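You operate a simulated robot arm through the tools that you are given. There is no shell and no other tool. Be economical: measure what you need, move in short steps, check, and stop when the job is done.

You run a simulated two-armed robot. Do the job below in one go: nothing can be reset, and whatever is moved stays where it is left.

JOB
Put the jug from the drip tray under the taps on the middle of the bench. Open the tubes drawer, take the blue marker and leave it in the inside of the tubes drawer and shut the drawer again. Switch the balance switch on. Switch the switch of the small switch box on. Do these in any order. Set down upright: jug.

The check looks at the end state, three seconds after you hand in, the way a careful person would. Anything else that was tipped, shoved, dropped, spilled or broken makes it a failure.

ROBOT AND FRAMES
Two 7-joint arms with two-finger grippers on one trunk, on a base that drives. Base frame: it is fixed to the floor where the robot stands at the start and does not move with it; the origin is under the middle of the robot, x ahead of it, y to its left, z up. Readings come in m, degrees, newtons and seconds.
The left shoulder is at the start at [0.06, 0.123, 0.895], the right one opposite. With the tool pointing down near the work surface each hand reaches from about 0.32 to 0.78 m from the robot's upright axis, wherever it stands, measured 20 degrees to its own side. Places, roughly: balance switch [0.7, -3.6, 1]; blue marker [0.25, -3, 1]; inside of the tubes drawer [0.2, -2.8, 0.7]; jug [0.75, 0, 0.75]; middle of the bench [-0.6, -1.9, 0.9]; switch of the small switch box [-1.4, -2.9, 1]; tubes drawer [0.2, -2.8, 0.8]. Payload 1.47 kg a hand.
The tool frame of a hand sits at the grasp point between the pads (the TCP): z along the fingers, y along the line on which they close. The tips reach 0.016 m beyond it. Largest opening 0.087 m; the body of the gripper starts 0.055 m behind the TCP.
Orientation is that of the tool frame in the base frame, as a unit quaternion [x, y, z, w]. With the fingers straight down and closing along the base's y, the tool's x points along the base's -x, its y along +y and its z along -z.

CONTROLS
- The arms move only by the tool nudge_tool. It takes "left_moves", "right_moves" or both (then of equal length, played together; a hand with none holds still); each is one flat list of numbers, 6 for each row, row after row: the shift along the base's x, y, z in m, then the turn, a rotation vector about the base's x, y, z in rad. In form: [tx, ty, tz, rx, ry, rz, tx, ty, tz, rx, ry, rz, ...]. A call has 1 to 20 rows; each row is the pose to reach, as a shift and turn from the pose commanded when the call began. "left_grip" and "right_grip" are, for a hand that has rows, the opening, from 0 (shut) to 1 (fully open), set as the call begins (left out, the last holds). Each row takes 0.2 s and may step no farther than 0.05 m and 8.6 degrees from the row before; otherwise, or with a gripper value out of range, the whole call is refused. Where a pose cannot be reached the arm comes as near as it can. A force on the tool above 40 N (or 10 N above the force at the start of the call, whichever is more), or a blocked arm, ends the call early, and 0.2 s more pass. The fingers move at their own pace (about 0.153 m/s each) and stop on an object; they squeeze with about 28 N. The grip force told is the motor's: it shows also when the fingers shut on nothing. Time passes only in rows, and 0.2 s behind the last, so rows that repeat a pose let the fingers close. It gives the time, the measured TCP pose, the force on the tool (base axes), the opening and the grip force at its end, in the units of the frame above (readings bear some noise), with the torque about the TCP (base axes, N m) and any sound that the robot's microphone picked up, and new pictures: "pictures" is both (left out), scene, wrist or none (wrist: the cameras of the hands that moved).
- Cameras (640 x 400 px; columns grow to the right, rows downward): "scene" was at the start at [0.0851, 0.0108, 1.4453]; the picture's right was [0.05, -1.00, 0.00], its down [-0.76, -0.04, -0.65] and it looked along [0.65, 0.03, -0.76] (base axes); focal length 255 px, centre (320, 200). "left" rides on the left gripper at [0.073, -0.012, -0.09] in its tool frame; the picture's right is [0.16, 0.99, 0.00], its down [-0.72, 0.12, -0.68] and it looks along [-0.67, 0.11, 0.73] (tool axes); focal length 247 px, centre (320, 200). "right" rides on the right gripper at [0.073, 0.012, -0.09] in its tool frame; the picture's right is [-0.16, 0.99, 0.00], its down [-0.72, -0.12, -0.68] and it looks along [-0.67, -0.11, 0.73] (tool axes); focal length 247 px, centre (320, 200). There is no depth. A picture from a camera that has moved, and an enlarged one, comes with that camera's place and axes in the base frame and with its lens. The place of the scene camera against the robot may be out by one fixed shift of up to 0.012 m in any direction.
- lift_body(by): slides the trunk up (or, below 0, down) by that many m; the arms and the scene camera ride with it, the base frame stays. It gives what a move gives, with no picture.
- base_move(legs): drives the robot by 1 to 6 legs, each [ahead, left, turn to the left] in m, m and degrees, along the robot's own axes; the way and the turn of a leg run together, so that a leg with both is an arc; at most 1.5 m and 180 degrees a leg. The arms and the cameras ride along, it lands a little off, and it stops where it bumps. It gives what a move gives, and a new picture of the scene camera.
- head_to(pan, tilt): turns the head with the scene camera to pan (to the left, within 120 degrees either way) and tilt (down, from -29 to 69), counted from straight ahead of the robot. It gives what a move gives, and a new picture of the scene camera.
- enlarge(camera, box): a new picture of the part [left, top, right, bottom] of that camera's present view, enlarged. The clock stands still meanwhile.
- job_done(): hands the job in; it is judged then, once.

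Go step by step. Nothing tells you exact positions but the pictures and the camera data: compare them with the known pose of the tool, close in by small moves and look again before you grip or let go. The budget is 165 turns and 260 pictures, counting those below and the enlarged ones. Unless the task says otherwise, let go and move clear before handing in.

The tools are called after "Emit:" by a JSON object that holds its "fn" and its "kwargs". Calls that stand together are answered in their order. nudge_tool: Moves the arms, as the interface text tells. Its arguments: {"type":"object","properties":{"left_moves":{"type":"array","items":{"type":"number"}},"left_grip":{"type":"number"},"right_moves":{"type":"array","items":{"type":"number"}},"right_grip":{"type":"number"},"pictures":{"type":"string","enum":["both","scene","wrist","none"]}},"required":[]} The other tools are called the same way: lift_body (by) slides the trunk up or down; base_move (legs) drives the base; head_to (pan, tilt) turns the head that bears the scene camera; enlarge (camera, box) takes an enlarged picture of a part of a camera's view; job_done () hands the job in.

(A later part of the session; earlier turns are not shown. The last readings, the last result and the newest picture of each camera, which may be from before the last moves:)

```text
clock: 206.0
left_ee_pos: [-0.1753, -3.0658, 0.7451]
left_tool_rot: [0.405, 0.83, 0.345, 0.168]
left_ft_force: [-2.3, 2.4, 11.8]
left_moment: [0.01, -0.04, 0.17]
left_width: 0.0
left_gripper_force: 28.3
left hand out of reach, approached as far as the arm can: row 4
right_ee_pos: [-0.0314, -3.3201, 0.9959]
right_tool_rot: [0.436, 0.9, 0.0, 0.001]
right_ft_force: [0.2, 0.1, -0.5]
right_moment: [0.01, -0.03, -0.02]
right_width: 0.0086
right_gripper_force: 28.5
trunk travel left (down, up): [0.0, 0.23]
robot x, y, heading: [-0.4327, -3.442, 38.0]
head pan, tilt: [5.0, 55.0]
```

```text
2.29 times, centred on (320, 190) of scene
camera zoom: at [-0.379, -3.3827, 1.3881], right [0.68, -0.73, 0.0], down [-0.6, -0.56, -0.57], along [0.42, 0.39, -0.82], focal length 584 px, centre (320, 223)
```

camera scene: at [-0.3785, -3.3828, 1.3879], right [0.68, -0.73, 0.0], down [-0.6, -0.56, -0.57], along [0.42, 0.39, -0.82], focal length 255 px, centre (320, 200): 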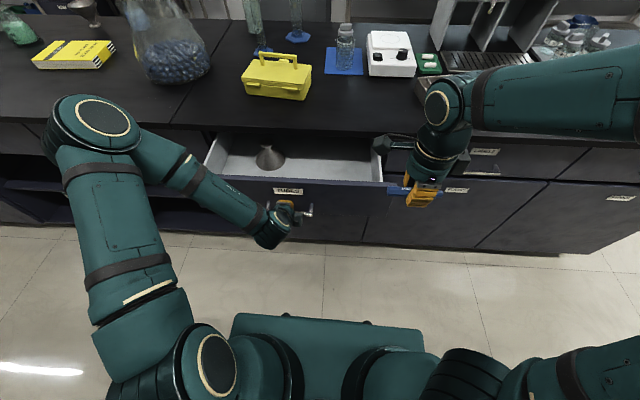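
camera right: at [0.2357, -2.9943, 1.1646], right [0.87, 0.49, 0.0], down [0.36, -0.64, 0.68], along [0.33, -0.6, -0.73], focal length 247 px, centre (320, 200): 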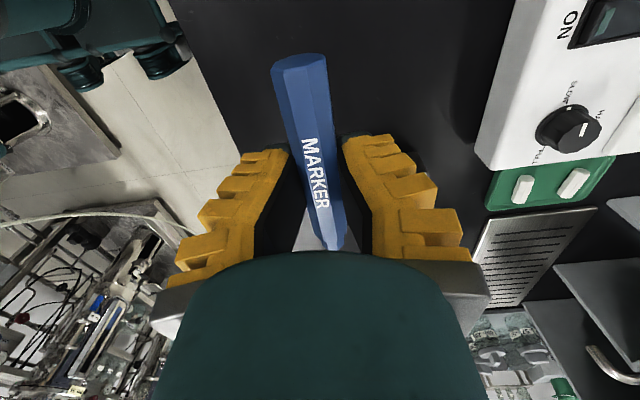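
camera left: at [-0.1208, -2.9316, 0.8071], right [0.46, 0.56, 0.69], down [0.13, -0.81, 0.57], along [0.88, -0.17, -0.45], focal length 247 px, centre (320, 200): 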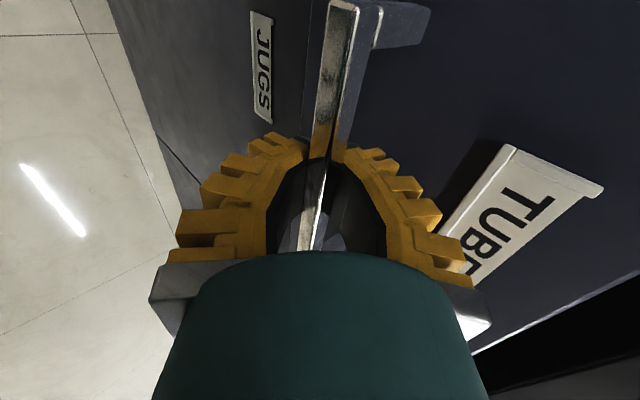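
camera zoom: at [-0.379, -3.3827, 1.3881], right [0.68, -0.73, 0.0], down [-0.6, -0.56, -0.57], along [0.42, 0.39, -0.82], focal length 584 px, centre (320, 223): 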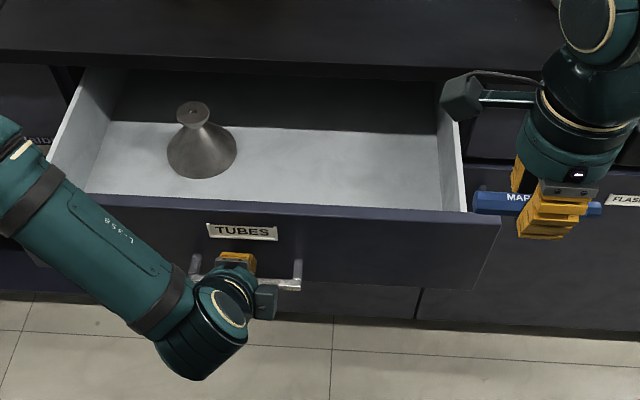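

The drawer is open ~0.2 m (the grip slipped off at the end, fine). Raise the left hand clear, to the side.

Emit:
{"fn": "nudge_tool", "kwargs": {"left_moves": [0, 0, 0.02, 0, 0, 0, 0, 0, 0.05, 0, 0, 0, -0.01, 0.015, 0.09, 0, 0, 0, -0.025, 0.035, 0.13, 0, 0, 0, -0.045, 0.06, 0.16, 0, 0, 0, -0.06, 0.08, 0.18, 0, 0, 0, -0.07, 0.095, 0.19, 0, 0, 0, -0.07, 0.095, 0.19, 0, 0, 0], "pictures": "scene"}}

```text
clock: 206.4
left_ee_pos: [-0.1767, -3.0672, 0.7478]
left_tool_rot: [0.407, 0.836, 0.33, 0.162]
left_ft_force: [1.9, -2.0, -25.8]
left_moment: [0.19, -0.32, 0.15]
left_width: 0.0
left_gripper_force: 29.6
left hand out of reach, approached as far as the arm can: row 1
right_ee_pos: [-0.0293, -3.3207, 0.9949]
right_tool_rot: [0.435, 0.9, -0.001, 0.001]
right_ft_force: [-0.1, 0.0, -0.1]
right_moment: [0.02, -0.04, -0.02]
right_width: 0.0086
right_gripper_force: 27.9
trunk travel left (down, up): [0.0, 0.23]
robot x, y, heading: [-0.4369, -3.4426, 37.7]
head pan, tilt: [5.0, 55.0]
stopped in row 1 (left hand): the force on the tool passed its limit at 71 N (the readings are from after the stop); the commanded pose is now the measured one
camera scene: at [-0.3777, -3.3821, 1.3876], right [0.68, -0.73, 0.0], down [-0.6, -0.56, -0.57], along [0.42, 0.39, -0.82], focal length 255 px, centre (320, 200)
```

scene: 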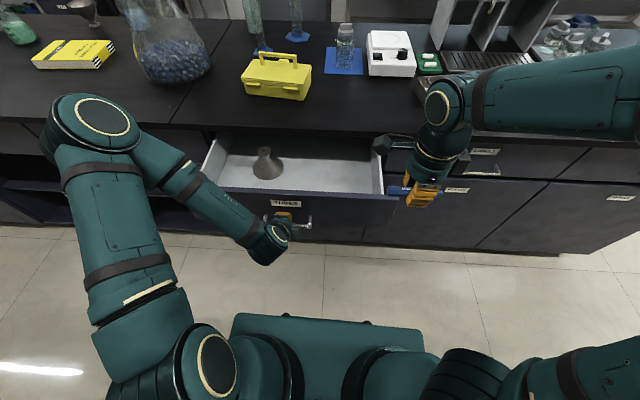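

Emit:
{"fn": "enlarge", "kwargs": {"camera": "left", "box": [160, 60, 480, 280]}}

Emit:
{"fn": "enlarge", "kwargs": {"camera": "scene", "box": [230, 180, 350, 270]}}

```text
1.82 times, centred on (320, 170) of left
camera zoom: at [-0.276, -3.0529, 0.8043], right [0.47, 0.57, 0.68], down [0.15, -0.8, 0.58], along [0.87, -0.17, -0.46], focal length 449 px, centre (320, 254)
```

zoom: 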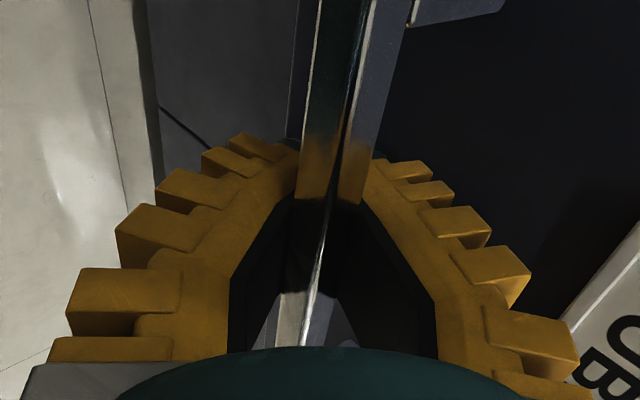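

```text
4.44 times, centred on (290, 225) of scene
camera zoom: at [-0.3777, -3.3821, 1.3876], right [0.68, -0.73, 0.0], down [-0.6, -0.56, -0.57], along [0.42, 0.39, -0.82], focal length 1135 px, centre (453, 89)
```

zoom: 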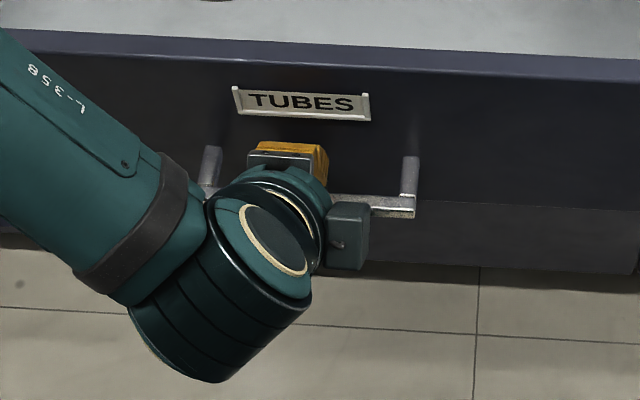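

The bar is hooked inside the closed fingers. Open, then withdraw along the tool axis.

Emit:
{"fn": "nudge_tool", "kwargs": {"left_grip": 0.45, "left_moves": [0, 0, 0, 0, 0, 0, 0, 0, 0, 0, 0, 0, 0, 0, 0, 0, 0, 0], "pictures": "none"}}

Emit:
{"fn": "nudge_tool", "kwargs": {"left_moves": [-0.006, -0.004, 0.007, 0, 0, 0, -0.012, -0.009, 0.015, 0, 0, 0, -0.02, -0.016, 0.027, 0, 0, 0, -0.028, -0.022, 0.04, 0, 0, 0, -0.028, -0.022, 0.055, 0, 0, 0], "pictures": "wrist"}}

```text
clock: 207.2
left_ee_pos: [-0.1745, -3.0657, 0.7506]
left_tool_rot: [0.407, 0.835, 0.334, 0.163]
left_ft_force: [1.0, 0.7, 4.8]
left_moment: [0.05, -0.08, 0.02]
left_width: 0.0473
left_gripper_force: 6.0
right_ee_pos: [-0.0309, -3.321, 0.9945]
right_tool_rot: [0.436, 0.9, 0.0, 0.0]
right_ft_force: [-1.3, 1.0, -1.0]
right_moment: [0.03, 0.0, 0.0]
right_width: 0.0089
right_gripper_force: 28.8
trunk travel left (down, up): [0.0, 0.23]
robot x, y, heading: [-0.4358, -3.4426, 38.2]
head pan, tilt: [5.0, 55.0]
```

```text
clock: 208.4
left_ee_pos: [-0.1584, -3.0656, 0.7903]
left_tool_rot: [0.407, 0.834, 0.334, 0.164]
left_ft_force: [0.6, 0.2, -0.9]
left_moment: [0.01, 0.01, 0.04]
left_width: 0.0449
left_gripper_force: 4.3
left hand out of reach, approached as far as the arm can: row 1, 2, 3, 4, 5
right_ee_pos: [-0.0312, -3.3221, 0.9951]
right_tool_rot: [0.436, 0.9, -0.001, 0.001]
right_ft_force: [-0.1, -0.5, 0.1]
right_moment: [0.0, 0.01, 0.02]
right_width: 0.0085
right_gripper_force: 27.6
trunk travel left (down, up): [0.0, 0.23]
robot x, y, heading: [-0.4365, -3.4487, 38.1]
head pan, tilt: [5.0, 55.0]
camera left: at [-0.259, -3.0527, 0.846], right [0.47, 0.57, 0.68], down [0.14, -0.81, 0.57], along [0.87, -0.17, -0.46], focal length 247 px, centre (320, 200)
```

left: 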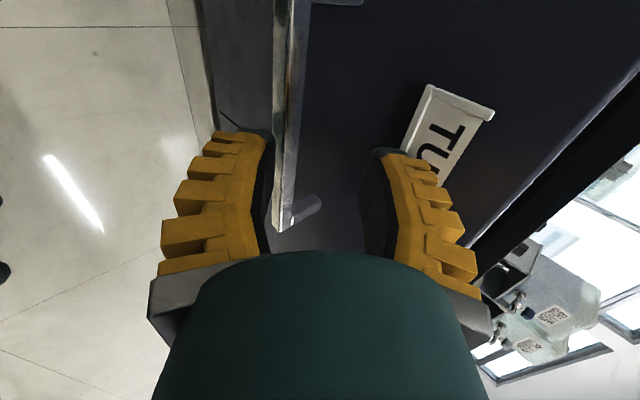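

Upper finger is above the bar; backing the base clears it.

Emit:
{"fn": "base_move", "kwargs": {"legs": [[-0.06, 0, 0]]}}

Emit:
{"fn": "nudge_tool", "kwargs": {"left_moves": [0, 0, 0.03, 0, 0, 0, 0, 0, 0.07, 0, 0, 0, 0, 0, 0.11, 0, 0, 0, 0, 0, 0.15, 0, 0, 0, -0.02, 0.025, 0.18, 0, 0, 0, -0.045, 0.06, 0.18, 0, 0, 0, -0.065, 0.083, 0.18, 0, 0, 0], "pictures": "scene"}}

```text
clock: 209.4
left_ee_pos: [-0.2065, -3.1027, 0.7896]
left_tool_rot: [0.407, 0.835, 0.333, 0.163]
left_ft_force: [-0.2, 0.0, -0.8]
left_moment: [-0.02, -0.01, 0.0]
left_width: 0.0448
left_gripper_force: 4.1
right_ee_pos: [-0.0778, -3.3579, 0.9961]
right_tool_rot: [0.436, 0.9, 0.0, 0.001]
right_ft_force: [-1.1, -0.2, -0.3]
right_moment: [-0.01, -0.04, 0.0]
right_width: 0.0086
right_gripper_force: 28.1
trunk travel left (down, up): [0.0, 0.23]
robot x, y, heading: [-0.4824, -3.482, 38.0]
head pan, tilt: [5.0, 55.0]
camera scene: at [-0.4261, -3.4199, 1.3881], right [0.68, -0.73, 0.0], down [-0.6, -0.56, -0.57], along [0.42, 0.39, -0.82], focal length 255 px, centre (320, 200)
```

scene: 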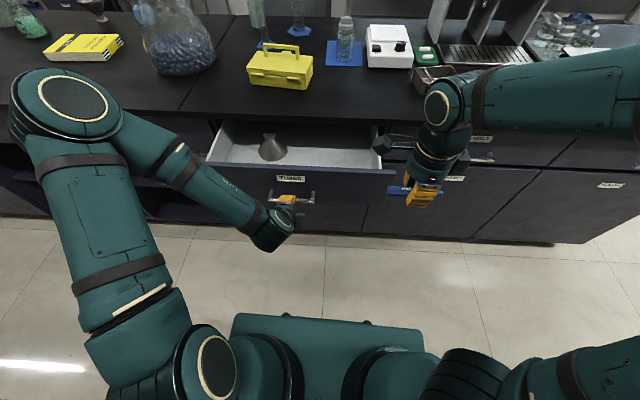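

```text
clock: 211.0
left_ee_pos: [-0.2708, -3.0215, 0.9688]
left_tool_rot: [0.407, 0.834, 0.334, 0.164]
left_ft_force: [0.5, 1.0, 0.4]
left_moment: [0.01, 0.0, -0.01]
left_width: 0.0449
left_gripper_force: 4.5
left hand out of reach, approached as far as the arm can: row 1, 2, 3
right_ee_pos: [-0.0767, -3.3565, 0.9943]
right_tool_rot: [0.436, 0.9, -0.001, 0.001]
right_ft_force: [0.1, 0.3, -0.4]
right_moment: [0.01, -0.03, 0.01]
right_width: 0.009
right_gripper_force: 28.0
trunk travel left (down, up): [0.0, 0.23]
robot x, y, heading: [-0.4847, -3.4809, 38.0]
head pan, tilt: [5.0, 55.0]
camera scene: at [-0.4254, -3.4192, 1.388], right [0.68, -0.73, 0.0], down [-0.6, -0.56, -0.57], along [0.42, 0.39, -0.82], focal length 255 px, centre (320, 200)
```

scene: 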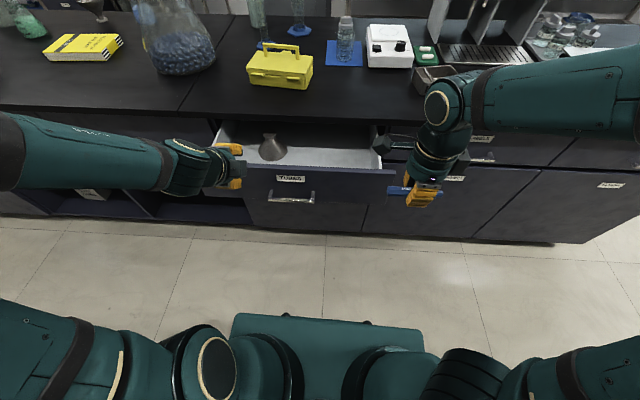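

Left hand is clear. Look at the drawer closely to aim the marker.

Emit:
{"fn": "enlarge", "kwargs": {"camera": "scene", "box": [200, 100, 460, 240]}}

```text
2.46 times, centred on (330, 170) of scene
camera zoom: at [-0.4254, -3.4192, 1.388], right [0.68, -0.73, 0.0], down [-0.6, -0.56, -0.57], along [0.42, 0.39, -0.82], focal length 629 px, centre (295, 274)
```

zoom: 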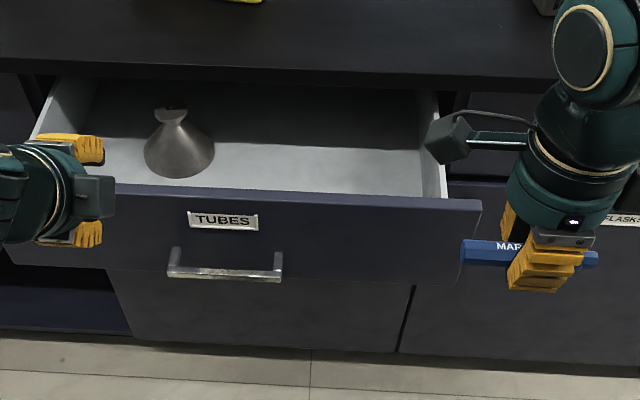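

Opening is clear between n≈0.705 and 0.865. Carry the marker over the right-centre part of the drawer and lower.

Emit:
{"fn": "nudge_tool", "kwargs": {"right_moves": [0.015, 0.042, 0, 0, 0, 0, 0.03, 0.084, 0, 0, 0, 0, 0.045, 0.126, 0, 0, 0, 0, 0.06, 0.168, 0, 0, 0, 0, 0.076, 0.21, 0, 0, 0, 0, 0.091, 0.252, 0, 0, 0, 0, 0.106, 0.2945, 0, 0, 0, 0, 0.106, 0.2945, -0.04, 0, 0, 0, 0.106, 0.2945, -0.08, 0, 0, 0, 0.106, 0.2945, -0.08, 0, 0, 0]}}

Emit:
{"fn": "enlarge", "kwargs": {"camera": "scene", "box": [200, 80, 400, 220]}}

```text
clock: 213.2
left_ee_pos: [-0.2714, -3.0203, 0.9683]
left_tool_rot: [0.406, 0.834, 0.334, 0.164]
left_ft_force: [-0.1, -0.6, 0.1]
left_moment: [0.03, 0.0, 0.01]
left_width: 0.0448
left_gripper_force: 4.5
right_ee_pos: [0.0303, -3.0627, 0.9149]
right_tool_rot: [0.436, 0.9, 0.0, 0.0]
right_ft_force: [-0.2, -0.5, -0.1]
right_moment: [0.01, -0.03, 0.02]
right_width: 0.0087
right_gripper_force: 28.1
trunk travel left (down, up): [0.0, 0.23]
robot x, y, heading: [-0.4808, -3.4787, 37.7]
head pan, tilt: [5.0, 55.0]
camera scene: at [-0.4253, -3.4193, 1.388], right [0.68, -0.73, 0.0], down [-0.6, -0.56, -0.57], along [0.42, 0.39, -0.82], focal length 255 px, centre (320, 200)
camera right: at [-0.0055, -2.9993, 1.0043], right [0.87, 0.49, 0.0], down [0.36, -0.64, 0.68], along [0.33, -0.59, -0.73], focal length 247 px, centre (320, 200)
```

scene: 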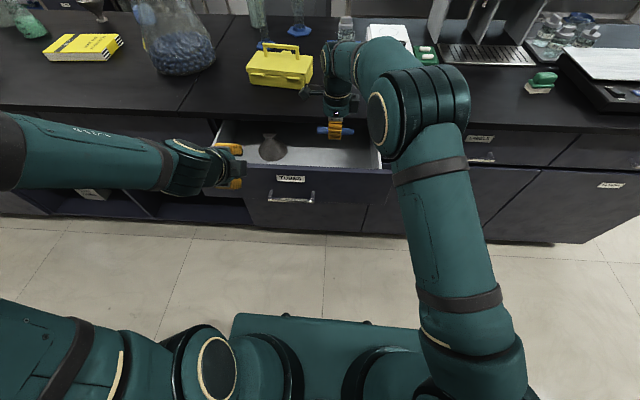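
right: 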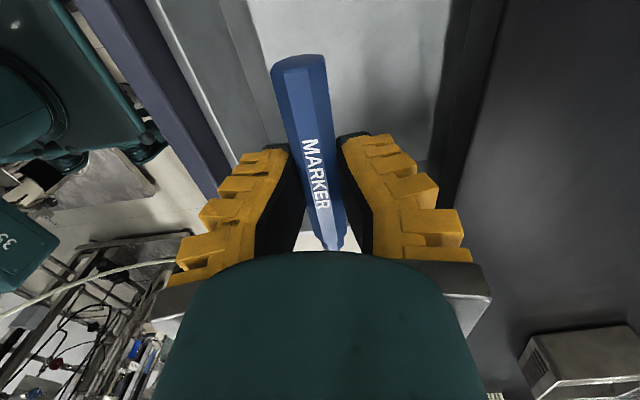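

```text
2.86 times, centred on (300, 150) of scene
camera zoom: at [-0.4253, -3.4193, 1.388], right [0.68, -0.73, 0.0], down [-0.6, -0.56, -0.57], along [0.42, 0.39, -0.82], focal length 730 px, centre (377, 343)
```

zoom: 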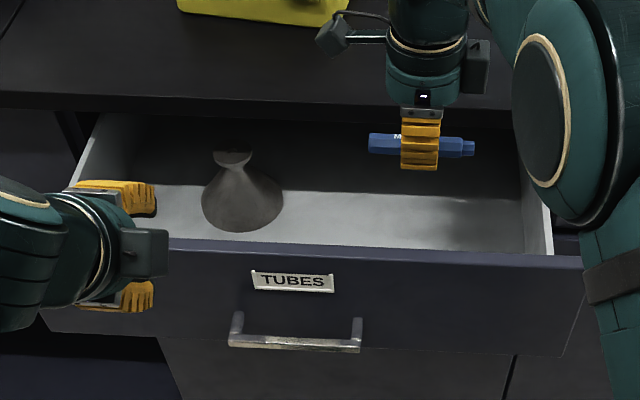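

Lower into the drawer.

Emit:
{"fn": "nudge_tool", "kwargs": {"right_moves": [0, 0, -0.03, 0, 0, 0, 0, 0, -0.06, 0, 0, 0, 0, 0, -0.09, 0, 0, 0, 0, 0, -0.11, 0, 0, 0, 0, 0, -0.13, 0, 0, 0, 0, 0, -0.13, 0, 0, 0]}}

Emit:
{"fn": "enlarge", "kwargs": {"camera": "scene", "box": [200, 80, 400, 220]}}

```text
clock: 214.6
left_ee_pos: [-0.2712, -3.0202, 0.9688]
left_tool_rot: [0.407, 0.835, 0.333, 0.163]
left_ft_force: [0.5, -0.5, 0.2]
left_moment: [0.02, -0.01, 0.02]
left_width: 0.0446
left_gripper_force: 3.9
right_ee_pos: [0.0285, -3.0625, 0.7849]
right_tool_rot: [0.437, 0.9, -0.001, 0.0]
right_ft_force: [-0.6, 1.0, -1.2]
right_moment: [-0.04, 0.0, -0.02]
right_width: 0.0085
right_gripper_force: 28.4
trunk travel left (down, up): [0.0, 0.23]
robot x, y, heading: [-0.4844, -3.4776, 38.2]
head pan, tilt: [5.0, 55.0]
camera scene: at [-0.4252, -3.4192, 1.388], right [0.68, -0.73, 0.0], down [-0.6, -0.56, -0.57], along [0.42, 0.39, -0.82], focal length 255 px, centre (320, 200)
camera right: at [-0.007, -2.9978, 0.8734], right [0.87, 0.49, 0.0], down [0.36, -0.64, 0.68], along [0.33, -0.6, -0.73], focal length 247 px, centre (320, 200)
```

scene: 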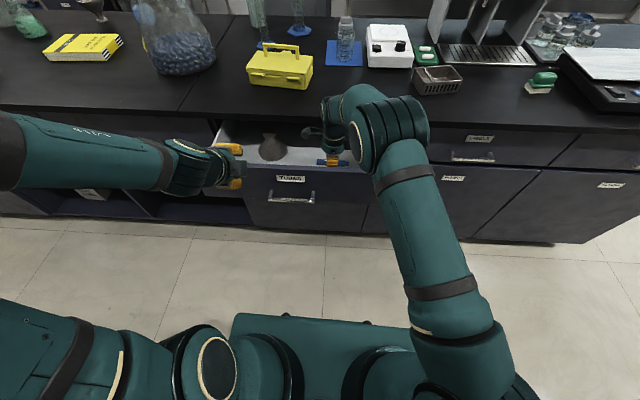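
right: 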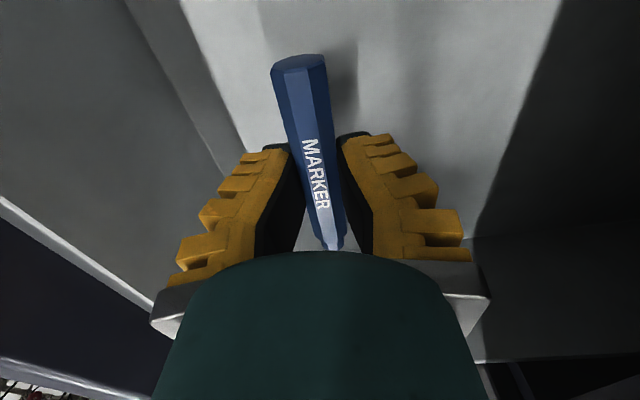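

```text
2.86 times, centred on (300, 150) of scene
camera zoom: at [-0.4252, -3.4192, 1.388], right [0.68, -0.73, 0.0], down [-0.6, -0.56, -0.57], along [0.42, 0.39, -0.82], focal length 730 px, centre (377, 343)
```

zoom: 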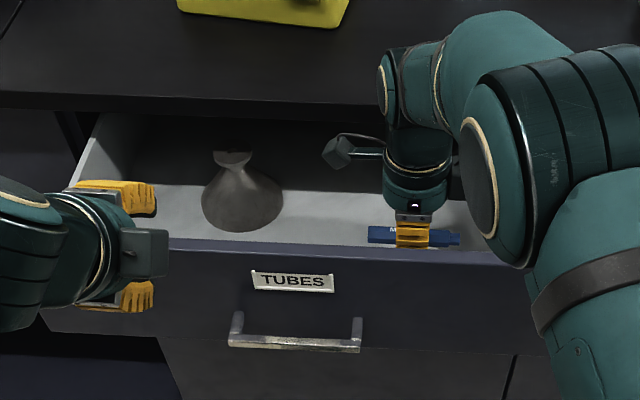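

Emit:
{"fn": "nudge_tool", "kwargs": {"right_moves": [0, 0, -0.007, 0, 0, 0, 0, 0, -0.014, 0, 0, 0, 0, 0, -0.02, 0, 0, 0, 0, 0, -0.02, 0, 0, 0], "pictures": "wrist"}}

```text
clock: 215.6
left_ee_pos: [-0.2725, -3.0198, 0.9684]
left_tool_rot: [0.407, 0.835, 0.334, 0.164]
left_ft_force: [0.2, -0.5, 0.4]
left_moment: [-0.01, -0.04, 0.01]
left_width: 0.0448
left_gripper_force: 4.4
right_ee_pos: [0.0286, -3.0618, 0.7643]
right_tool_rot: [0.436, 0.9, -0.002, 0.0]
right_ft_force: [-1.1, 0.8, 0.1]
right_moment: [0.03, 0.01, -0.01]
right_width: 0.0086
right_gripper_force: 28.4
trunk travel left (down, up): [0.0, 0.23]
robot x, y, heading: [-0.4822, -3.4827, 38.1]
head pan, tilt: [5.0, 55.0]
camera right: at [-0.0066, -2.9981, 0.854], right [0.87, 0.49, 0.0], down [0.36, -0.64, 0.68], along [0.33, -0.6, -0.73], focal length 247 px, centre (320, 200)
```

right: 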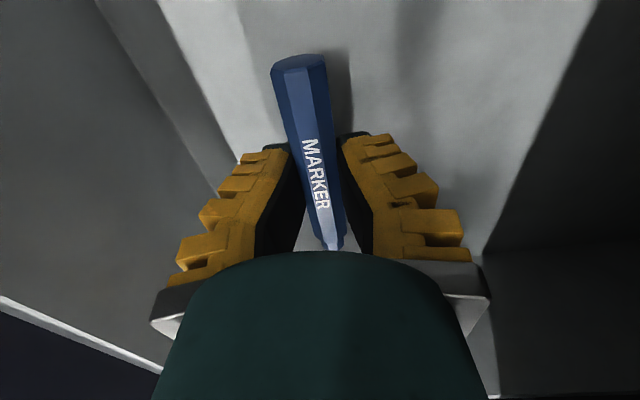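

Emit:
{"fn": "nudge_tool", "kwargs": {"right_moves": [0, 0, -0.006, 0, 0, 0, 0, 0, -0.012, 0, 0, 0, 0, 0, -0.015, 0, 0, 0, 0, 0, -0.015, 0, 0, 0], "pictures": "wrist"}}

```text
clock: 216.6
left_ee_pos: [-0.2715, -3.0206, 0.9684]
left_tool_rot: [0.406, 0.835, 0.334, 0.164]
left_ft_force: [0.4, 0.1, -0.3]
left_moment: [0.02, 0.0, 0.03]
left_width: 0.0448
left_gripper_force: 4.1
right_ee_pos: [0.0288, -3.0631, 0.7503]
right_tool_rot: [0.436, 0.9, 0.0, 0.001]
right_ft_force: [0.4, 0.3, -1.0]
right_moment: [0.0, -0.02, 0.0]
right_width: 0.0084
right_gripper_force: 28.3
trunk travel left (down, up): [0.0, 0.23]
robot x, y, heading: [-0.4808, -3.4842, 37.7]
head pan, tilt: [5.0, 55.0]
camera right: at [-0.0063, -2.9979, 0.8401], right [0.87, 0.49, 0.0], down [0.36, -0.64, 0.68], along [0.33, -0.6, -0.73], focal length 247 px, centre (320, 200)
```

right: 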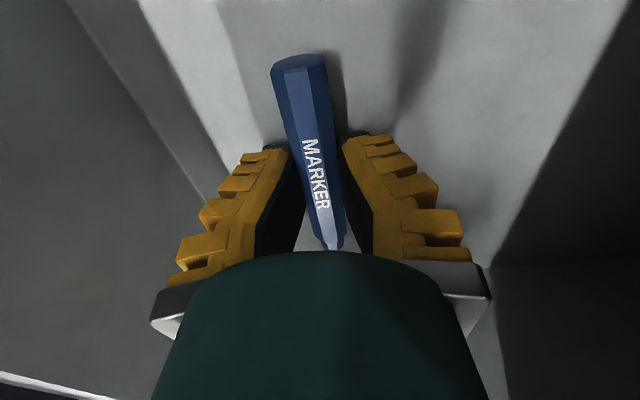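

Emit:
{"fn": "nudge_tool", "kwargs": {"right_moves": [0, 0, -0.005, 0, 0, 0, 0, 0, -0.01, 0, 0, 0, 0, 0, -0.013, 0, 0, 0], "pictures": "none"}}

```text
clock: 217.4
left_ee_pos: [-0.2714, -3.0205, 0.9682]
left_tool_rot: [0.406, 0.835, 0.333, 0.164]
left_ft_force: [0.7, 0.3, -0.1]
left_moment: [-0.03, -0.02, 0.03]
left_width: 0.0447
left_gripper_force: 4.5
right_ee_pos: [0.0285, -3.0614, 0.7399]
right_tool_rot: [0.437, 0.9, 0.002, 0.001]
right_ft_force: [0.2, -2.6, 14.2]
right_moment: [-0.01, 0.06, 0.08]
right_width: 0.0096
right_gripper_force: 27.9
trunk travel left (down, up): [0.0, 0.23]
robot x, y, heading: [-0.4853, -3.481, 37.9]
head pan, tilt: [5.0, 55.0]
```

Floor contact. Release the marker and rise.

Emit:
{"fn": "nudge_tool", "kwargs": {"right_grip": 0.4, "right_moves": [0, 0, 0.002, 0, 0, 0, 0, 0, 0.002, 0, 0, 0, 0, 0, 0.002, 0, 0, 0], "pictures": "none"}}

Emit:
{"fn": "nudge_tool", "kwargs": {"right_moves": [0, 0, 0.03, 0, 0, 0, 0, 0, 0.07, 0, 0, 0, 0, 0, 0.11, 0, 0, 0, 0, 0, 0.15, 0, 0, 0, 0, 0, 0.19, 0, 0, 0, 0, 0, 0.23, 0, 0, 0, 0, 0, 0.26, 0, 0, 0], "pictures": "both"}}

```text
clock: 218.2
left_ee_pos: [-0.271, -3.0199, 0.969]
left_tool_rot: [0.406, 0.835, 0.334, 0.163]
left_ft_force: [0.4, -0.2, -0.3]
left_moment: [-0.01, 0.01, 0.0]
left_width: 0.045
left_gripper_force: 4.5
right_ee_pos: [0.029, -3.0634, 0.739]
right_tool_rot: [0.436, 0.9, 0.0, 0.001]
right_ft_force: [-1.6, -0.3, 12.1]
right_moment: [0.15, 0.01, 0.0]
right_width: 0.0375
right_gripper_force: 2.7
trunk travel left (down, up): [0.0, 0.23]
robot x, y, heading: [-0.4794, -3.4817, 37.9]
head pan, tilt: [5.0, 55.0]
```

```text
clock: 219.8
left_ee_pos: [-0.2713, -3.0199, 0.9687]
left_tool_rot: [0.408, 0.834, 0.333, 0.164]
left_ft_force: [1.0, -0.8, -0.6]
left_moment: [0.01, 0.02, 0.01]
left_width: 0.0449
left_gripper_force: 3.9
right_ee_pos: [0.0288, -3.0628, 0.9997]
right_tool_rot: [0.436, 0.9, -0.001, 0.001]
right_ft_force: [-0.3, -0.4, -0.9]
right_moment: [0.0, 0.05, -0.02]
right_width: 0.0406
right_gripper_force: 4.5
trunk travel left (down, up): [0.0, 0.23]
robot x, y, heading: [-0.4832, -3.4807, 38.0]
head pan, tilt: [5.0, 55.0]
camera scene: at [-0.4253, -3.4194, 1.388], right [0.68, -0.73, 0.0], down [-0.6, -0.56, -0.57], along [0.42, 0.39, -0.82], focal length 255 px, centre (320, 200)
camera right: at [-0.0081, -2.998, 1.0884], right [0.87, 0.49, 0.0], down [0.36, -0.64, 0.68], along [0.33, -0.6, -0.73], focal length 247 px, centre (320, 200)
```

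scene: 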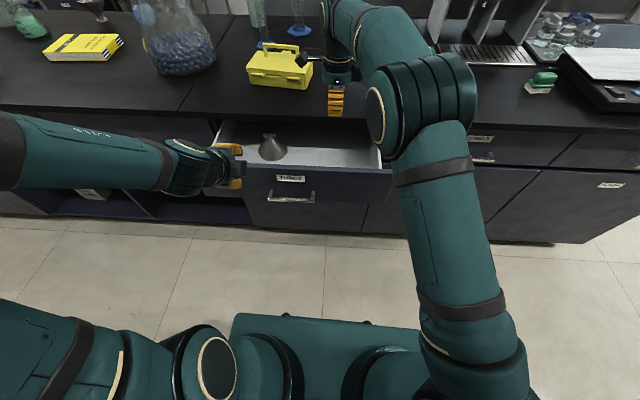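
right: 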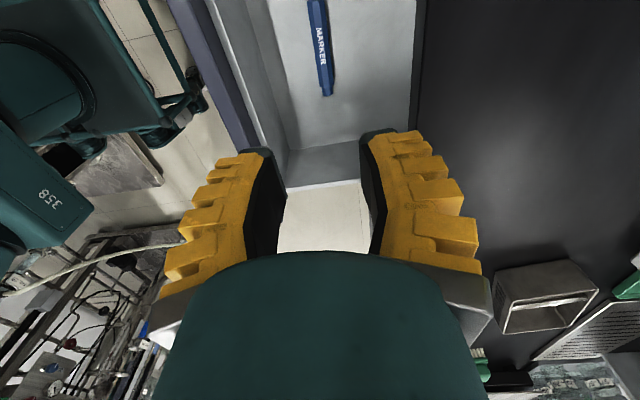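

Marker lies on the drawer floor. Withdraw the right hand, then bring the closed left hand in front of the drawer face.

Emit:
{"fn": "nudge_tool", "kwargs": {"right_moves": [-0.017, -0.042, 0.01, 0, 0, 0, -0.035, -0.085, 0.02, 0, 0, 0, -0.052, -0.128, 0.02, 0, 0, 0, -0.07, -0.17, 0.02, 0, 0, 0, -0.087, -0.213, 0.02, 0, 0, 0, -0.105, -0.255, 0.02, 0, 0, 0, -0.122, -0.298, 0.02, 0, 0, 0, -0.122, -0.298, 0.02, 0, 0, 0], "pictures": "none"}}

Emit:
{"fn": "nudge_tool", "kwargs": {"left_grip": 0, "left_moves": [0.02, -0.025, 0, 0, 0, 0, 0.04, -0.05, 0, 0, 0, 0, 0.058, -0.075, 0, 0, 0, 0, 0.058, -0.075, -0.04, 0, 0, 0, 0.058, -0.075, -0.08, 0, 0, 0, 0.058, -0.075, -0.12, 0, 0, 0, 0.058, -0.075, -0.135, 0, 0, 0], "pictures": "scene"}}

Emit:
{"fn": "enlarge", "kwargs": {"camera": "scene", "box": [200, 100, 400, 240]}}

```text
clock: 221.6
left_ee_pos: [-0.2707, -3.0186, 0.9693]
left_tool_rot: [0.407, 0.835, 0.333, 0.164]
left_ft_force: [-0.5, 0.3, 0.1]
left_moment: [-0.03, 0.02, 0.02]
left_width: 0.0449
left_gripper_force: 4.2
right_ee_pos: [-0.0912, -3.3587, 1.0191]
right_tool_rot: [0.437, 0.899, -0.001, 0.001]
right_ft_force: [-0.4, 0.4, 0.3]
right_moment: [-0.02, 0.0, -0.03]
right_width: 0.0408
right_gripper_force: 4.0
trunk travel left (down, up): [0.0, 0.23]
robot x, y, heading: [-0.4829, -3.48, 37.8]
head pan, tilt: [5.0, 55.0]
```

```text
clock: 223.2
left_ee_pos: [-0.202, -3.091, 0.8339]
left_tool_rot: [0.407, 0.835, 0.333, 0.163]
left_ft_force: [0.4, 0.3, 0.2]
left_moment: [-0.01, -0.02, 0.0]
left_width: 0.0
left_gripper_force: 27.9
left hand out of reach, approached as far as the arm can: row 5, 6, 7
right_ee_pos: [-0.0902, -3.3595, 1.0206]
right_tool_rot: [0.436, 0.9, -0.001, 0.0]
right_ft_force: [-0.1, 0.0, -0.3]
right_moment: [0.01, -0.01, -0.03]
right_width: 0.0406
right_gripper_force: 4.0
trunk travel left (down, up): [0.0, 0.23]
robot x, y, heading: [-0.4818, -3.4822, 37.9]
head pan, tilt: [5.0, 55.0]
camera scene: at [-0.4252, -3.4192, 1.388], right [0.68, -0.73, 0.0], down [-0.6, -0.56, -0.57], along [0.42, 0.39, -0.82], focal length 255 px, centre (320, 200)
```

scene: 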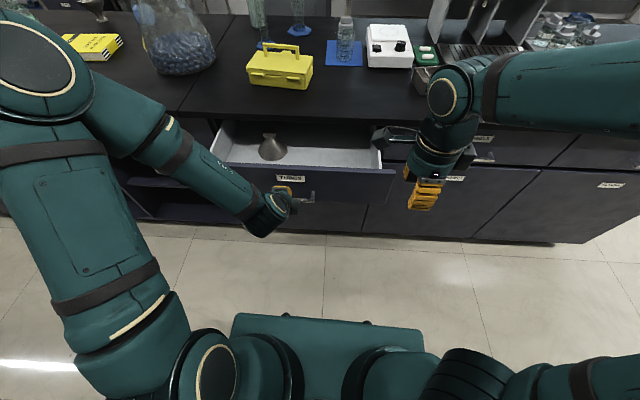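

```text
2.86 times, centred on (300, 170) of scene
camera zoom: at [-0.4252, -3.4192, 1.388], right [0.68, -0.73, 0.0], down [-0.6, -0.56, -0.57], along [0.42, 0.39, -0.82], focal length 730 px, centre (377, 286)
```

zoom: 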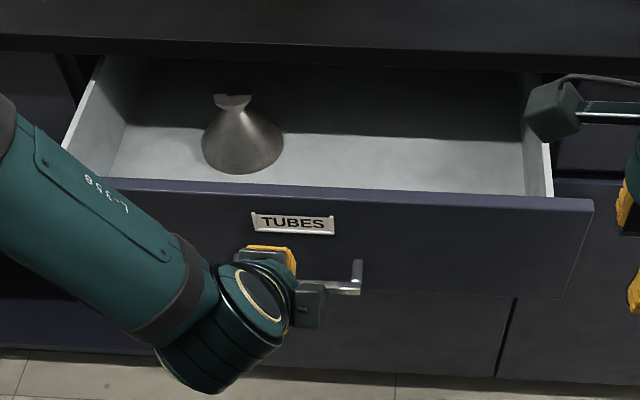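

Push forward along f onto the drawer face.

Emit:
{"fn": "nudge_tool", "kwargs": {"left_moves": [0.02, 0.0155, 0, 0, 0, 0, 0.04, 0.031, 0, 0, 0, 0, 0.055, 0.043, 0, 0, 0, 0, 0.07, 0.055, 0, 0, 0, 0, 0.085, 0.066, 0, 0, 0, 0], "pictures": "none"}}

Emit:
{"fn": "enlarge", "kwargs": {"camera": "scene", "box": [200, 100, 400, 240]}}

```text
clock: 224.4
left_ee_pos: [-0.119, -3.0233, 0.8324]
left_tool_rot: [0.407, 0.835, 0.333, 0.164]
left_ft_force: [0.3, 0.6, 0.6]
left_moment: [0.03, 0.01, 0.02]
left_width: 0.0
left_gripper_force: 28.5
right_ee_pos: [-0.0898, -3.3595, 1.0196]
right_tool_rot: [0.436, 0.9, -0.002, 0.0]
right_ft_force: [0.4, -0.7, 0.9]
right_moment: [-0.04, -0.02, 0.03]
right_width: 0.0404
right_gripper_force: 4.0
trunk travel left (down, up): [0.0, 0.23]
robot x, y, heading: [-0.4862, -3.4794, 37.9]
head pan, tilt: [5.0, 55.0]
```

```text
2.86 times, centred on (300, 170) of scene
camera zoom: at [-0.4249, -3.4191, 1.3879], right [0.68, -0.73, 0.0], down [-0.6, -0.56, -0.57], along [0.42, 0.39, -0.82], focal length 730 px, centre (377, 286)
```

zoom: 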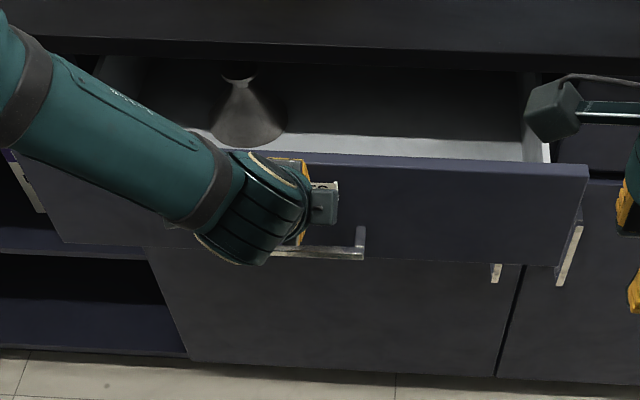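

Emit:
{"fn": "nudge_tool", "kwargs": {"left_moves": [0.016, 0.012, 0, 0, 0, 0, 0.032, 0.025, 0, 0, 0, 0, 0.047, 0.037, 0, 0, 0, 0, 0.063, 0.049, 0, 0, 0, 0, 0.079, 0.0615, 0, 0, 0, 0, 0.095, 0.074, 0, 0, 0, 0], "pictures": "scene"}}

```text
clock: 225.8
left_ee_pos: [-0.0231, -2.9508, 0.834]
left_tool_rot: [0.407, 0.835, 0.333, 0.164]
left_ft_force: [-0.4, 0.4, -0.1]
left_moment: [-0.01, 0.0, 0.0]
left_width: 0.0
left_gripper_force: 28.1
right_ee_pos: [-0.091, -3.3608, 1.0183]
right_tool_rot: [0.436, 0.9, -0.001, 0.001]
right_ft_force: [0.2, -0.1, -0.1]
right_moment: [0.02, 0.02, 0.03]
right_width: 0.0406
right_gripper_force: 4.3
trunk travel left (down, up): [0.0, 0.23]
robot x, y, heading: [-0.4848, -3.4837, 38.0]
head pan, tilt: [5.0, 55.0]
camera scene: at [-0.4248, -3.4191, 1.3879], right [0.68, -0.73, 0.0], down [-0.6, -0.56, -0.57], along [0.42, 0.39, -0.82], focal length 255 px, centre (320, 200)
```

scene: 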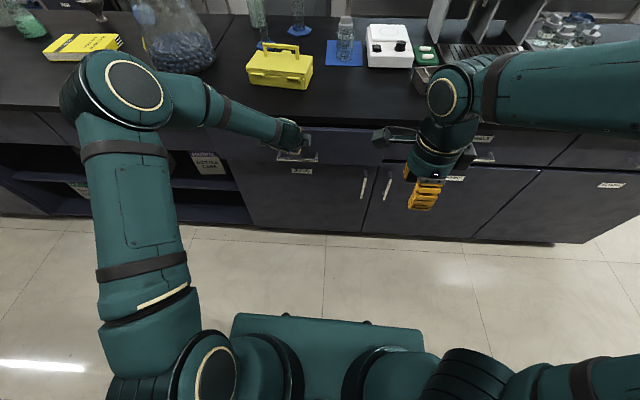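

Emit:
{"fn": "nudge_tool", "kwargs": {"left_moves": [0.008, 0.006, 0, 0, 0, 0, 0.014, 0.011, 0, 0, 0, 0, 0.02, 0.0155, 0, 0, 0, 0, 0.026, 0.02, 0, 0, 0, 0, 0.032, 0.025, 0, 0, 0, 0], "pictures": "none"}}

Emit:
{"fn": "enlarge", "kwargs": {"camera": "scene", "box": [200, 80, 420, 220]}}

```text
clock: 227.0
left_ee_pos: [0.0053, -2.9272, 0.8285]
left_tool_rot: [0.407, 0.836, 0.329, 0.162]
left_ft_force: [0.1, 0.2, -0.8]
left_moment: [-0.04, 0.02, 0.0]
left_width: 0.0004
left_gripper_force: 28.2
right_ee_pos: [-0.0904, -3.3598, 1.0182]
right_tool_rot: [0.437, 0.9, -0.002, 0.0]
right_ft_force: [0.7, 0.6, 0.4]
right_moment: [-0.03, 0.03, -0.01]
right_width: 0.0405
right_gripper_force: 4.0
trunk travel left (down, up): [0.0, 0.23]
robot x, y, heading: [-0.4834, -3.4832, 38.0]
head pan, tilt: [5.0, 55.0]
stopped in row 5 (left hand): the force on the tool passed its limit at 42 N (the readings are from after the stop); the commanded pose is now the measured one
```

```text
2.86 times, centred on (310, 150) of scene
camera zoom: at [-0.4243, -3.4183, 1.3877], right [0.68, -0.73, 0.0], down [-0.6, -0.56, -0.57], along [0.42, 0.39, -0.82], focal length 730 px, centre (349, 343)
```

zoom: 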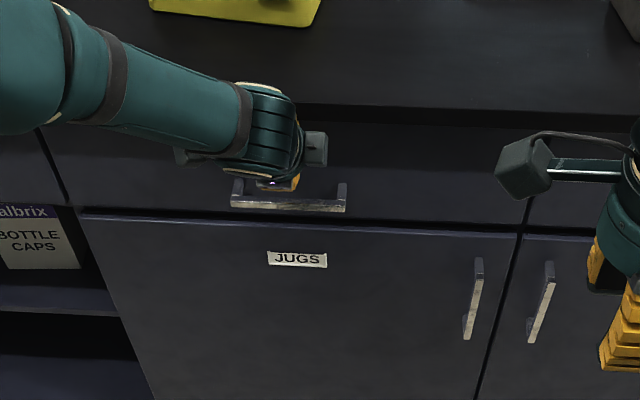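

Drawer stopped firmly — shut. Withdraw the left hand and check.

Emit:
{"fn": "nudge_tool", "kwargs": {"left_moves": [-0.03, -0.023, 0, 0, 0, 0, -0.06, -0.047, 0.01, 0, 0, 0, -0.09, -0.07, 0.03, 0, 0, 0, -0.11, -0.085, 0.07, 0, 0, 0, -0.12, -0.09, 0.11, 0, 0, 0, -0.14, -0.07, 0.15, 0, 0, 0, -0.17, -0.035, 0.16, 0, 0, 0, -0.2, 0.0, 0.16, 0, 0, 0], "pictures": "none"}}

Emit:
{"fn": "enlarge", "kwargs": {"camera": "scene", "box": [160, 80, 460, 240]}}

```text
clock: 228.8
left_ee_pos: [-0.1972, -2.9293, 0.9876]
left_tool_rot: [0.407, 0.836, 0.33, 0.163]
left_ft_force: [0.2, -0.7, 0.5]
left_moment: [0.0, -0.01, -0.03]
left_width: 0.0
left_gripper_force: 28.6
right_ee_pos: [-0.092, -3.3591, 1.019]
right_tool_rot: [0.436, 0.9, 0.0, 0.0]
right_ft_force: [0.2, 0.6, -0.4]
right_moment: [0.0, -0.02, -0.03]
right_width: 0.0407
right_gripper_force: 4.1
trunk travel left (down, up): [0.0, 0.23]
robot x, y, heading: [-0.4825, -3.4742, 38.1]
head pan, tilt: [5.0, 55.0]
```

```text
2.13 times, centred on (310, 160) of scene
camera zoom: at [-0.4262, -3.4192, 1.3879], right [0.68, -0.73, 0.0], down [-0.6, -0.56, -0.57], along [0.42, 0.39, -0.82], focal length 545 px, centre (341, 285)
```

zoom: 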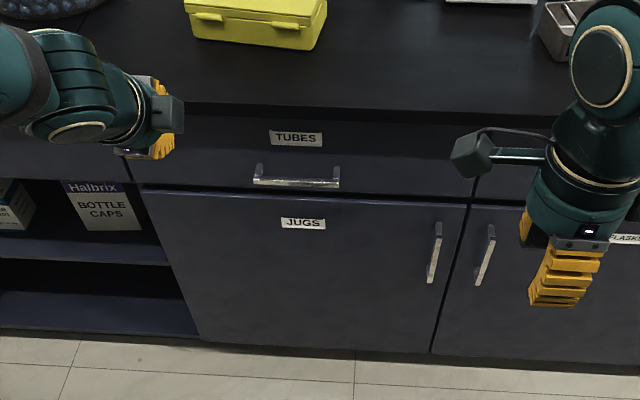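

The drawer is fully shut. Now straighten and tuck the left hand, then go to the balance.

Emit:
{"fn": "nudge_tool", "kwargs": {"left_moves": [-0.02, -0.016, 0.01, -0.08, 0.103, 0, -0.04, -0.032, 0.02, -0.161, 0.206, 0, -0.06, -0.048, 0.03, -0.241, 0.309, 0, -0.08, -0.063, 0.04, -0.322, 0.412, 0, -0.1, -0.08, 0.05, -0.402, 0.516, 0, -0.12, -0.095, 0.06, -0.48, 0.612, 0, -0.142, -0.111, 0.06, -0.48, 0.612, 0, -0.142, -0.111, 0.06, -0.48, 0.612, 0], "pictures": "none"}}

Emit:
{"fn": "lift_body", "kwargs": {"by": 0.1}}

Emit:
{"fn": "base_move", "kwargs": {"legs": [[0.1, -0.6, 0]]}}

Emit:
{"fn": "head_to", "kwargs": {"pan": -15, "tilt": 45}}

```text
clock: 230.6
left_ee_pos: [-0.3368, -3.0405, 1.0478]
left_tool_rot: [0.438, 0.899, -0.013, -0.004]
left_ft_force: [0.8, -1.4, -0.1]
left_moment: [-0.02, -0.02, 0.02]
left_width: 0.0001
left_gripper_force: 27.5
right_ee_pos: [-0.0906, -3.3595, 1.0189]
right_tool_rot: [0.436, 0.9, -0.001, 0.0]
right_ft_force: [0.4, 0.4, 0.4]
right_moment: [-0.01, -0.02, 0.03]
right_width: 0.0407
right_gripper_force: 3.7
trunk travel left (down, up): [0.0, 0.23]
robot x, y, heading: [-0.4791, -3.4805, 38.1]
head pan, tilt: [5.0, 55.0]
```

```text
clock: 232.0
left_ee_pos: [-0.3363, -3.0392, 1.1485]
left_tool_rot: [0.437, 0.899, -0.012, -0.004]
left_ft_force: [0.4, 0.9, 0.1]
left_moment: [-0.04, -0.01, -0.06]
left_width: 0.0001
left_gripper_force: 27.9
right_ee_pos: [-0.0909, -3.3592, 1.118]
right_tool_rot: [0.436, 0.9, -0.001, 0.0]
right_ft_force: [0.0, 0.0, -0.2]
right_moment: [-0.02, 0.01, 0.02]
right_width: 0.0407
right_gripper_force: 3.8
trunk travel left (down, up): [-0.1, 0.13]
robot x, y, heading: [-0.4841, -3.4827, 38.1]
head pan, tilt: [5.0, 55.0]
```

```text
clock: 237.7
left_ee_pos: [0.1061, -3.4486, 1.1477]
left_tool_rot: [0.432, 0.902, -0.011, -0.004]
left_ft_force: [-0.2, 0.2, 0.7]
left_moment: [0.0, -0.03, -0.03]
left_width: 0.0001
left_gripper_force: 27.7
right_ee_pos: [0.3582, -3.7637, 1.1194]
right_tool_rot: [0.43, 0.903, -0.001, 0.0]
right_ft_force: [-0.4, 1.0, -0.9]
right_moment: [-0.01, -0.03, -0.01]
right_width: 0.0406
right_gripper_force: 4.3
trunk travel left (down, up): [-0.1, 0.13]
robot x, y, heading: [-0.0367, -3.8897, 38.9]
head pan, tilt: [5.0, 55.0]
camera scene: at [0.0234, -3.8286, 1.4879], right [0.69, -0.72, 0.0], down [-0.59, -0.57, -0.57], along [0.41, 0.4, -0.82], focal length 255 px, centre (320, 200)
```

scene: 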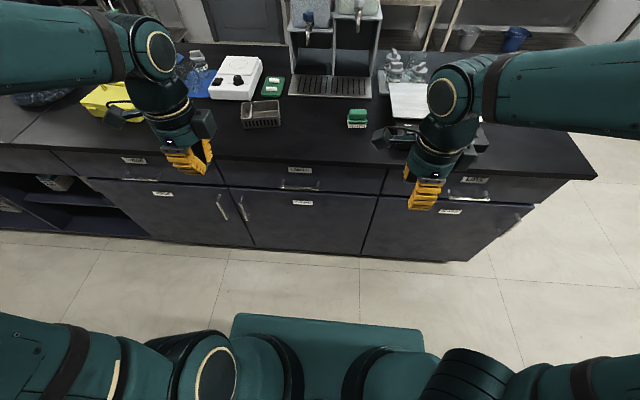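

```text
clock: 238.5
left_ee_pos: [0.1066, -3.4471, 1.149]
left_tool_rot: [0.432, 0.902, -0.011, -0.004]
left_ft_force: [-0.4, 0.0, -0.6]
left_moment: [0.02, 0.02, 0.0]
left_width: 0.0002
left_gripper_force: 28.6
right_ee_pos: [0.357, -3.764, 1.1187]
right_tool_rot: [0.43, 0.903, -0.001, 0.0]
right_ft_force: [0.5, 0.3, 0.5]
right_moment: [0.0, -0.03, 0.0]
right_width: 0.0406
right_gripper_force: 5.4
trunk travel left (down, up): [-0.1, 0.13]
robot x, y, heading: [-0.0355, -3.8914, 38.5]
head pan, tilt: [-15.0, 45.0]
camera scene: at [0.0456, -3.8456, 1.5013], right [0.4, -0.92, 0.0], down [-0.65, -0.28, -0.71], along [0.65, 0.28, -0.71], focal length 255 px, centre (320, 200)
```

scene: 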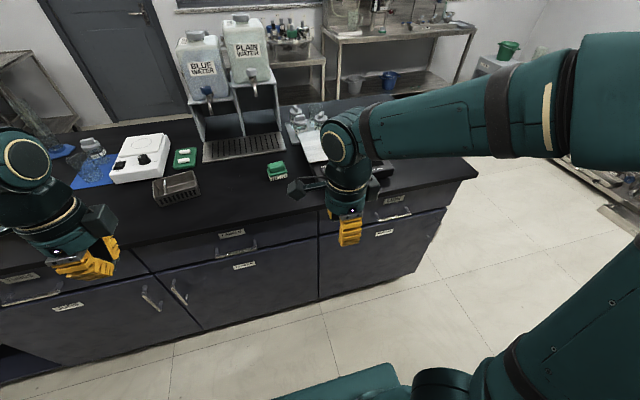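

The right hand hides the balance; shift it rightwards.

Emit:
{"fn": "nudge_tool", "kwargs": {"right_moves": [0.03, -0.038, 0.01, 0, 0, 0, 0.06, -0.075, 0.02, 0, 0, 0, 0.09, -0.113, 0.03, 0, 0, 0, 0.12, -0.15, 0.03, 0, 0, 0, 0.14, -0.18, 0.03, 0, 0, 0], "pictures": "scene"}}

Emit:
{"fn": "enlarge", "kwargs": {"camera": "scene", "box": [260, 90, 420, 210]}}

```text
clock: 239.7
left_ee_pos: [0.1065, -3.4483, 1.1485]
left_tool_rot: [0.432, 0.902, -0.011, -0.004]
left_ft_force: [0.5, 0.7, 0.6]
left_moment: [0.02, 0.0, -0.01]
left_width: 0.0
left_gripper_force: 27.7
right_ee_pos: [0.5005, -3.9459, 1.15]
right_tool_rot: [0.429, 0.903, 0.0, 0.0]
right_ft_force: [0.1, 0.1, -0.4]
right_moment: [-0.01, 0.0, 0.0]
right_width: 0.0407
right_gripper_force: 4.3
trunk travel left (down, up): [-0.1, 0.13]
robot x, y, heading: [-0.0341, -3.8925, 38.5]
head pan, tilt: [-15.0, 45.0]
camera scene: at [0.0458, -3.8462, 1.5014], right [0.4, -0.92, 0.0], down [-0.65, -0.28, -0.71], along [0.65, 0.28, -0.71], focal length 255 px, centre (320, 200)
```

scene: 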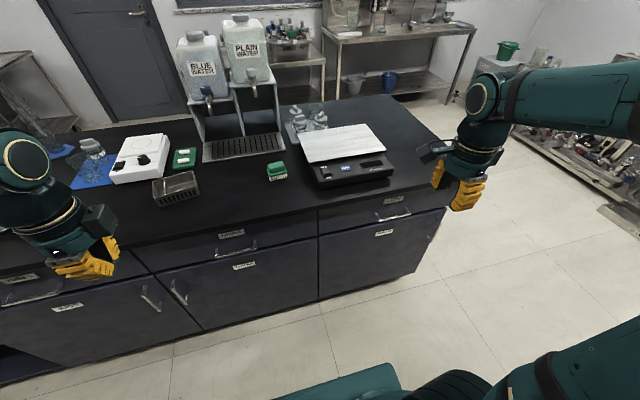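

```text
3.33 times, centred on (340, 150) of scene
camera zoom: at [0.0458, -3.8462, 1.5014], right [0.4, -0.92, 0.0], down [-0.65, -0.28, -0.71], along [0.65, 0.28, -0.71], focal length 852 px, centre (253, 367)
```

zoom: 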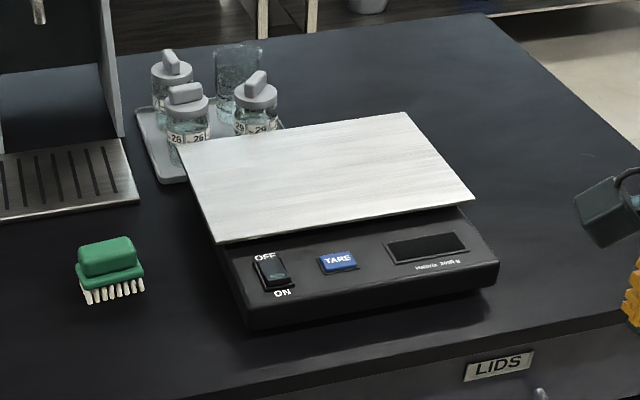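

The balance has an OFF/ON rocker on its front panel: OFF at the back end, ON toward me. Zoom further.

Emit:
{"fn": "enlarge", "kwargs": {"camera": "scene", "box": [305, 150, 365, 190]}}

```text
10.00 times, centred on (335, 170) of scene
camera zoom: at [0.0458, -3.8462, 1.5014], right [0.4, -0.92, 0.0], down [-0.65, -0.28, -0.71], along [0.65, 0.28, -0.71], focal length 2554 px, centre (170, 500)
```

zoom: 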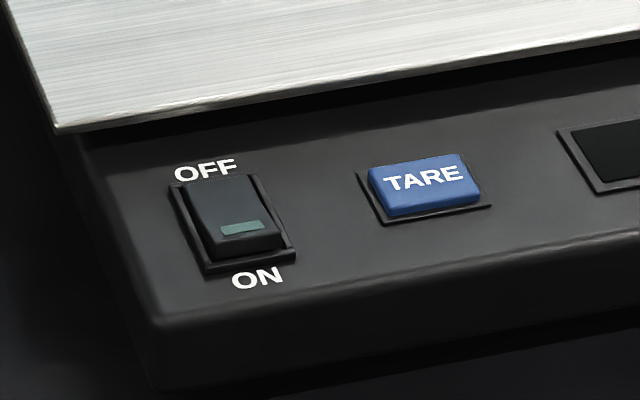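

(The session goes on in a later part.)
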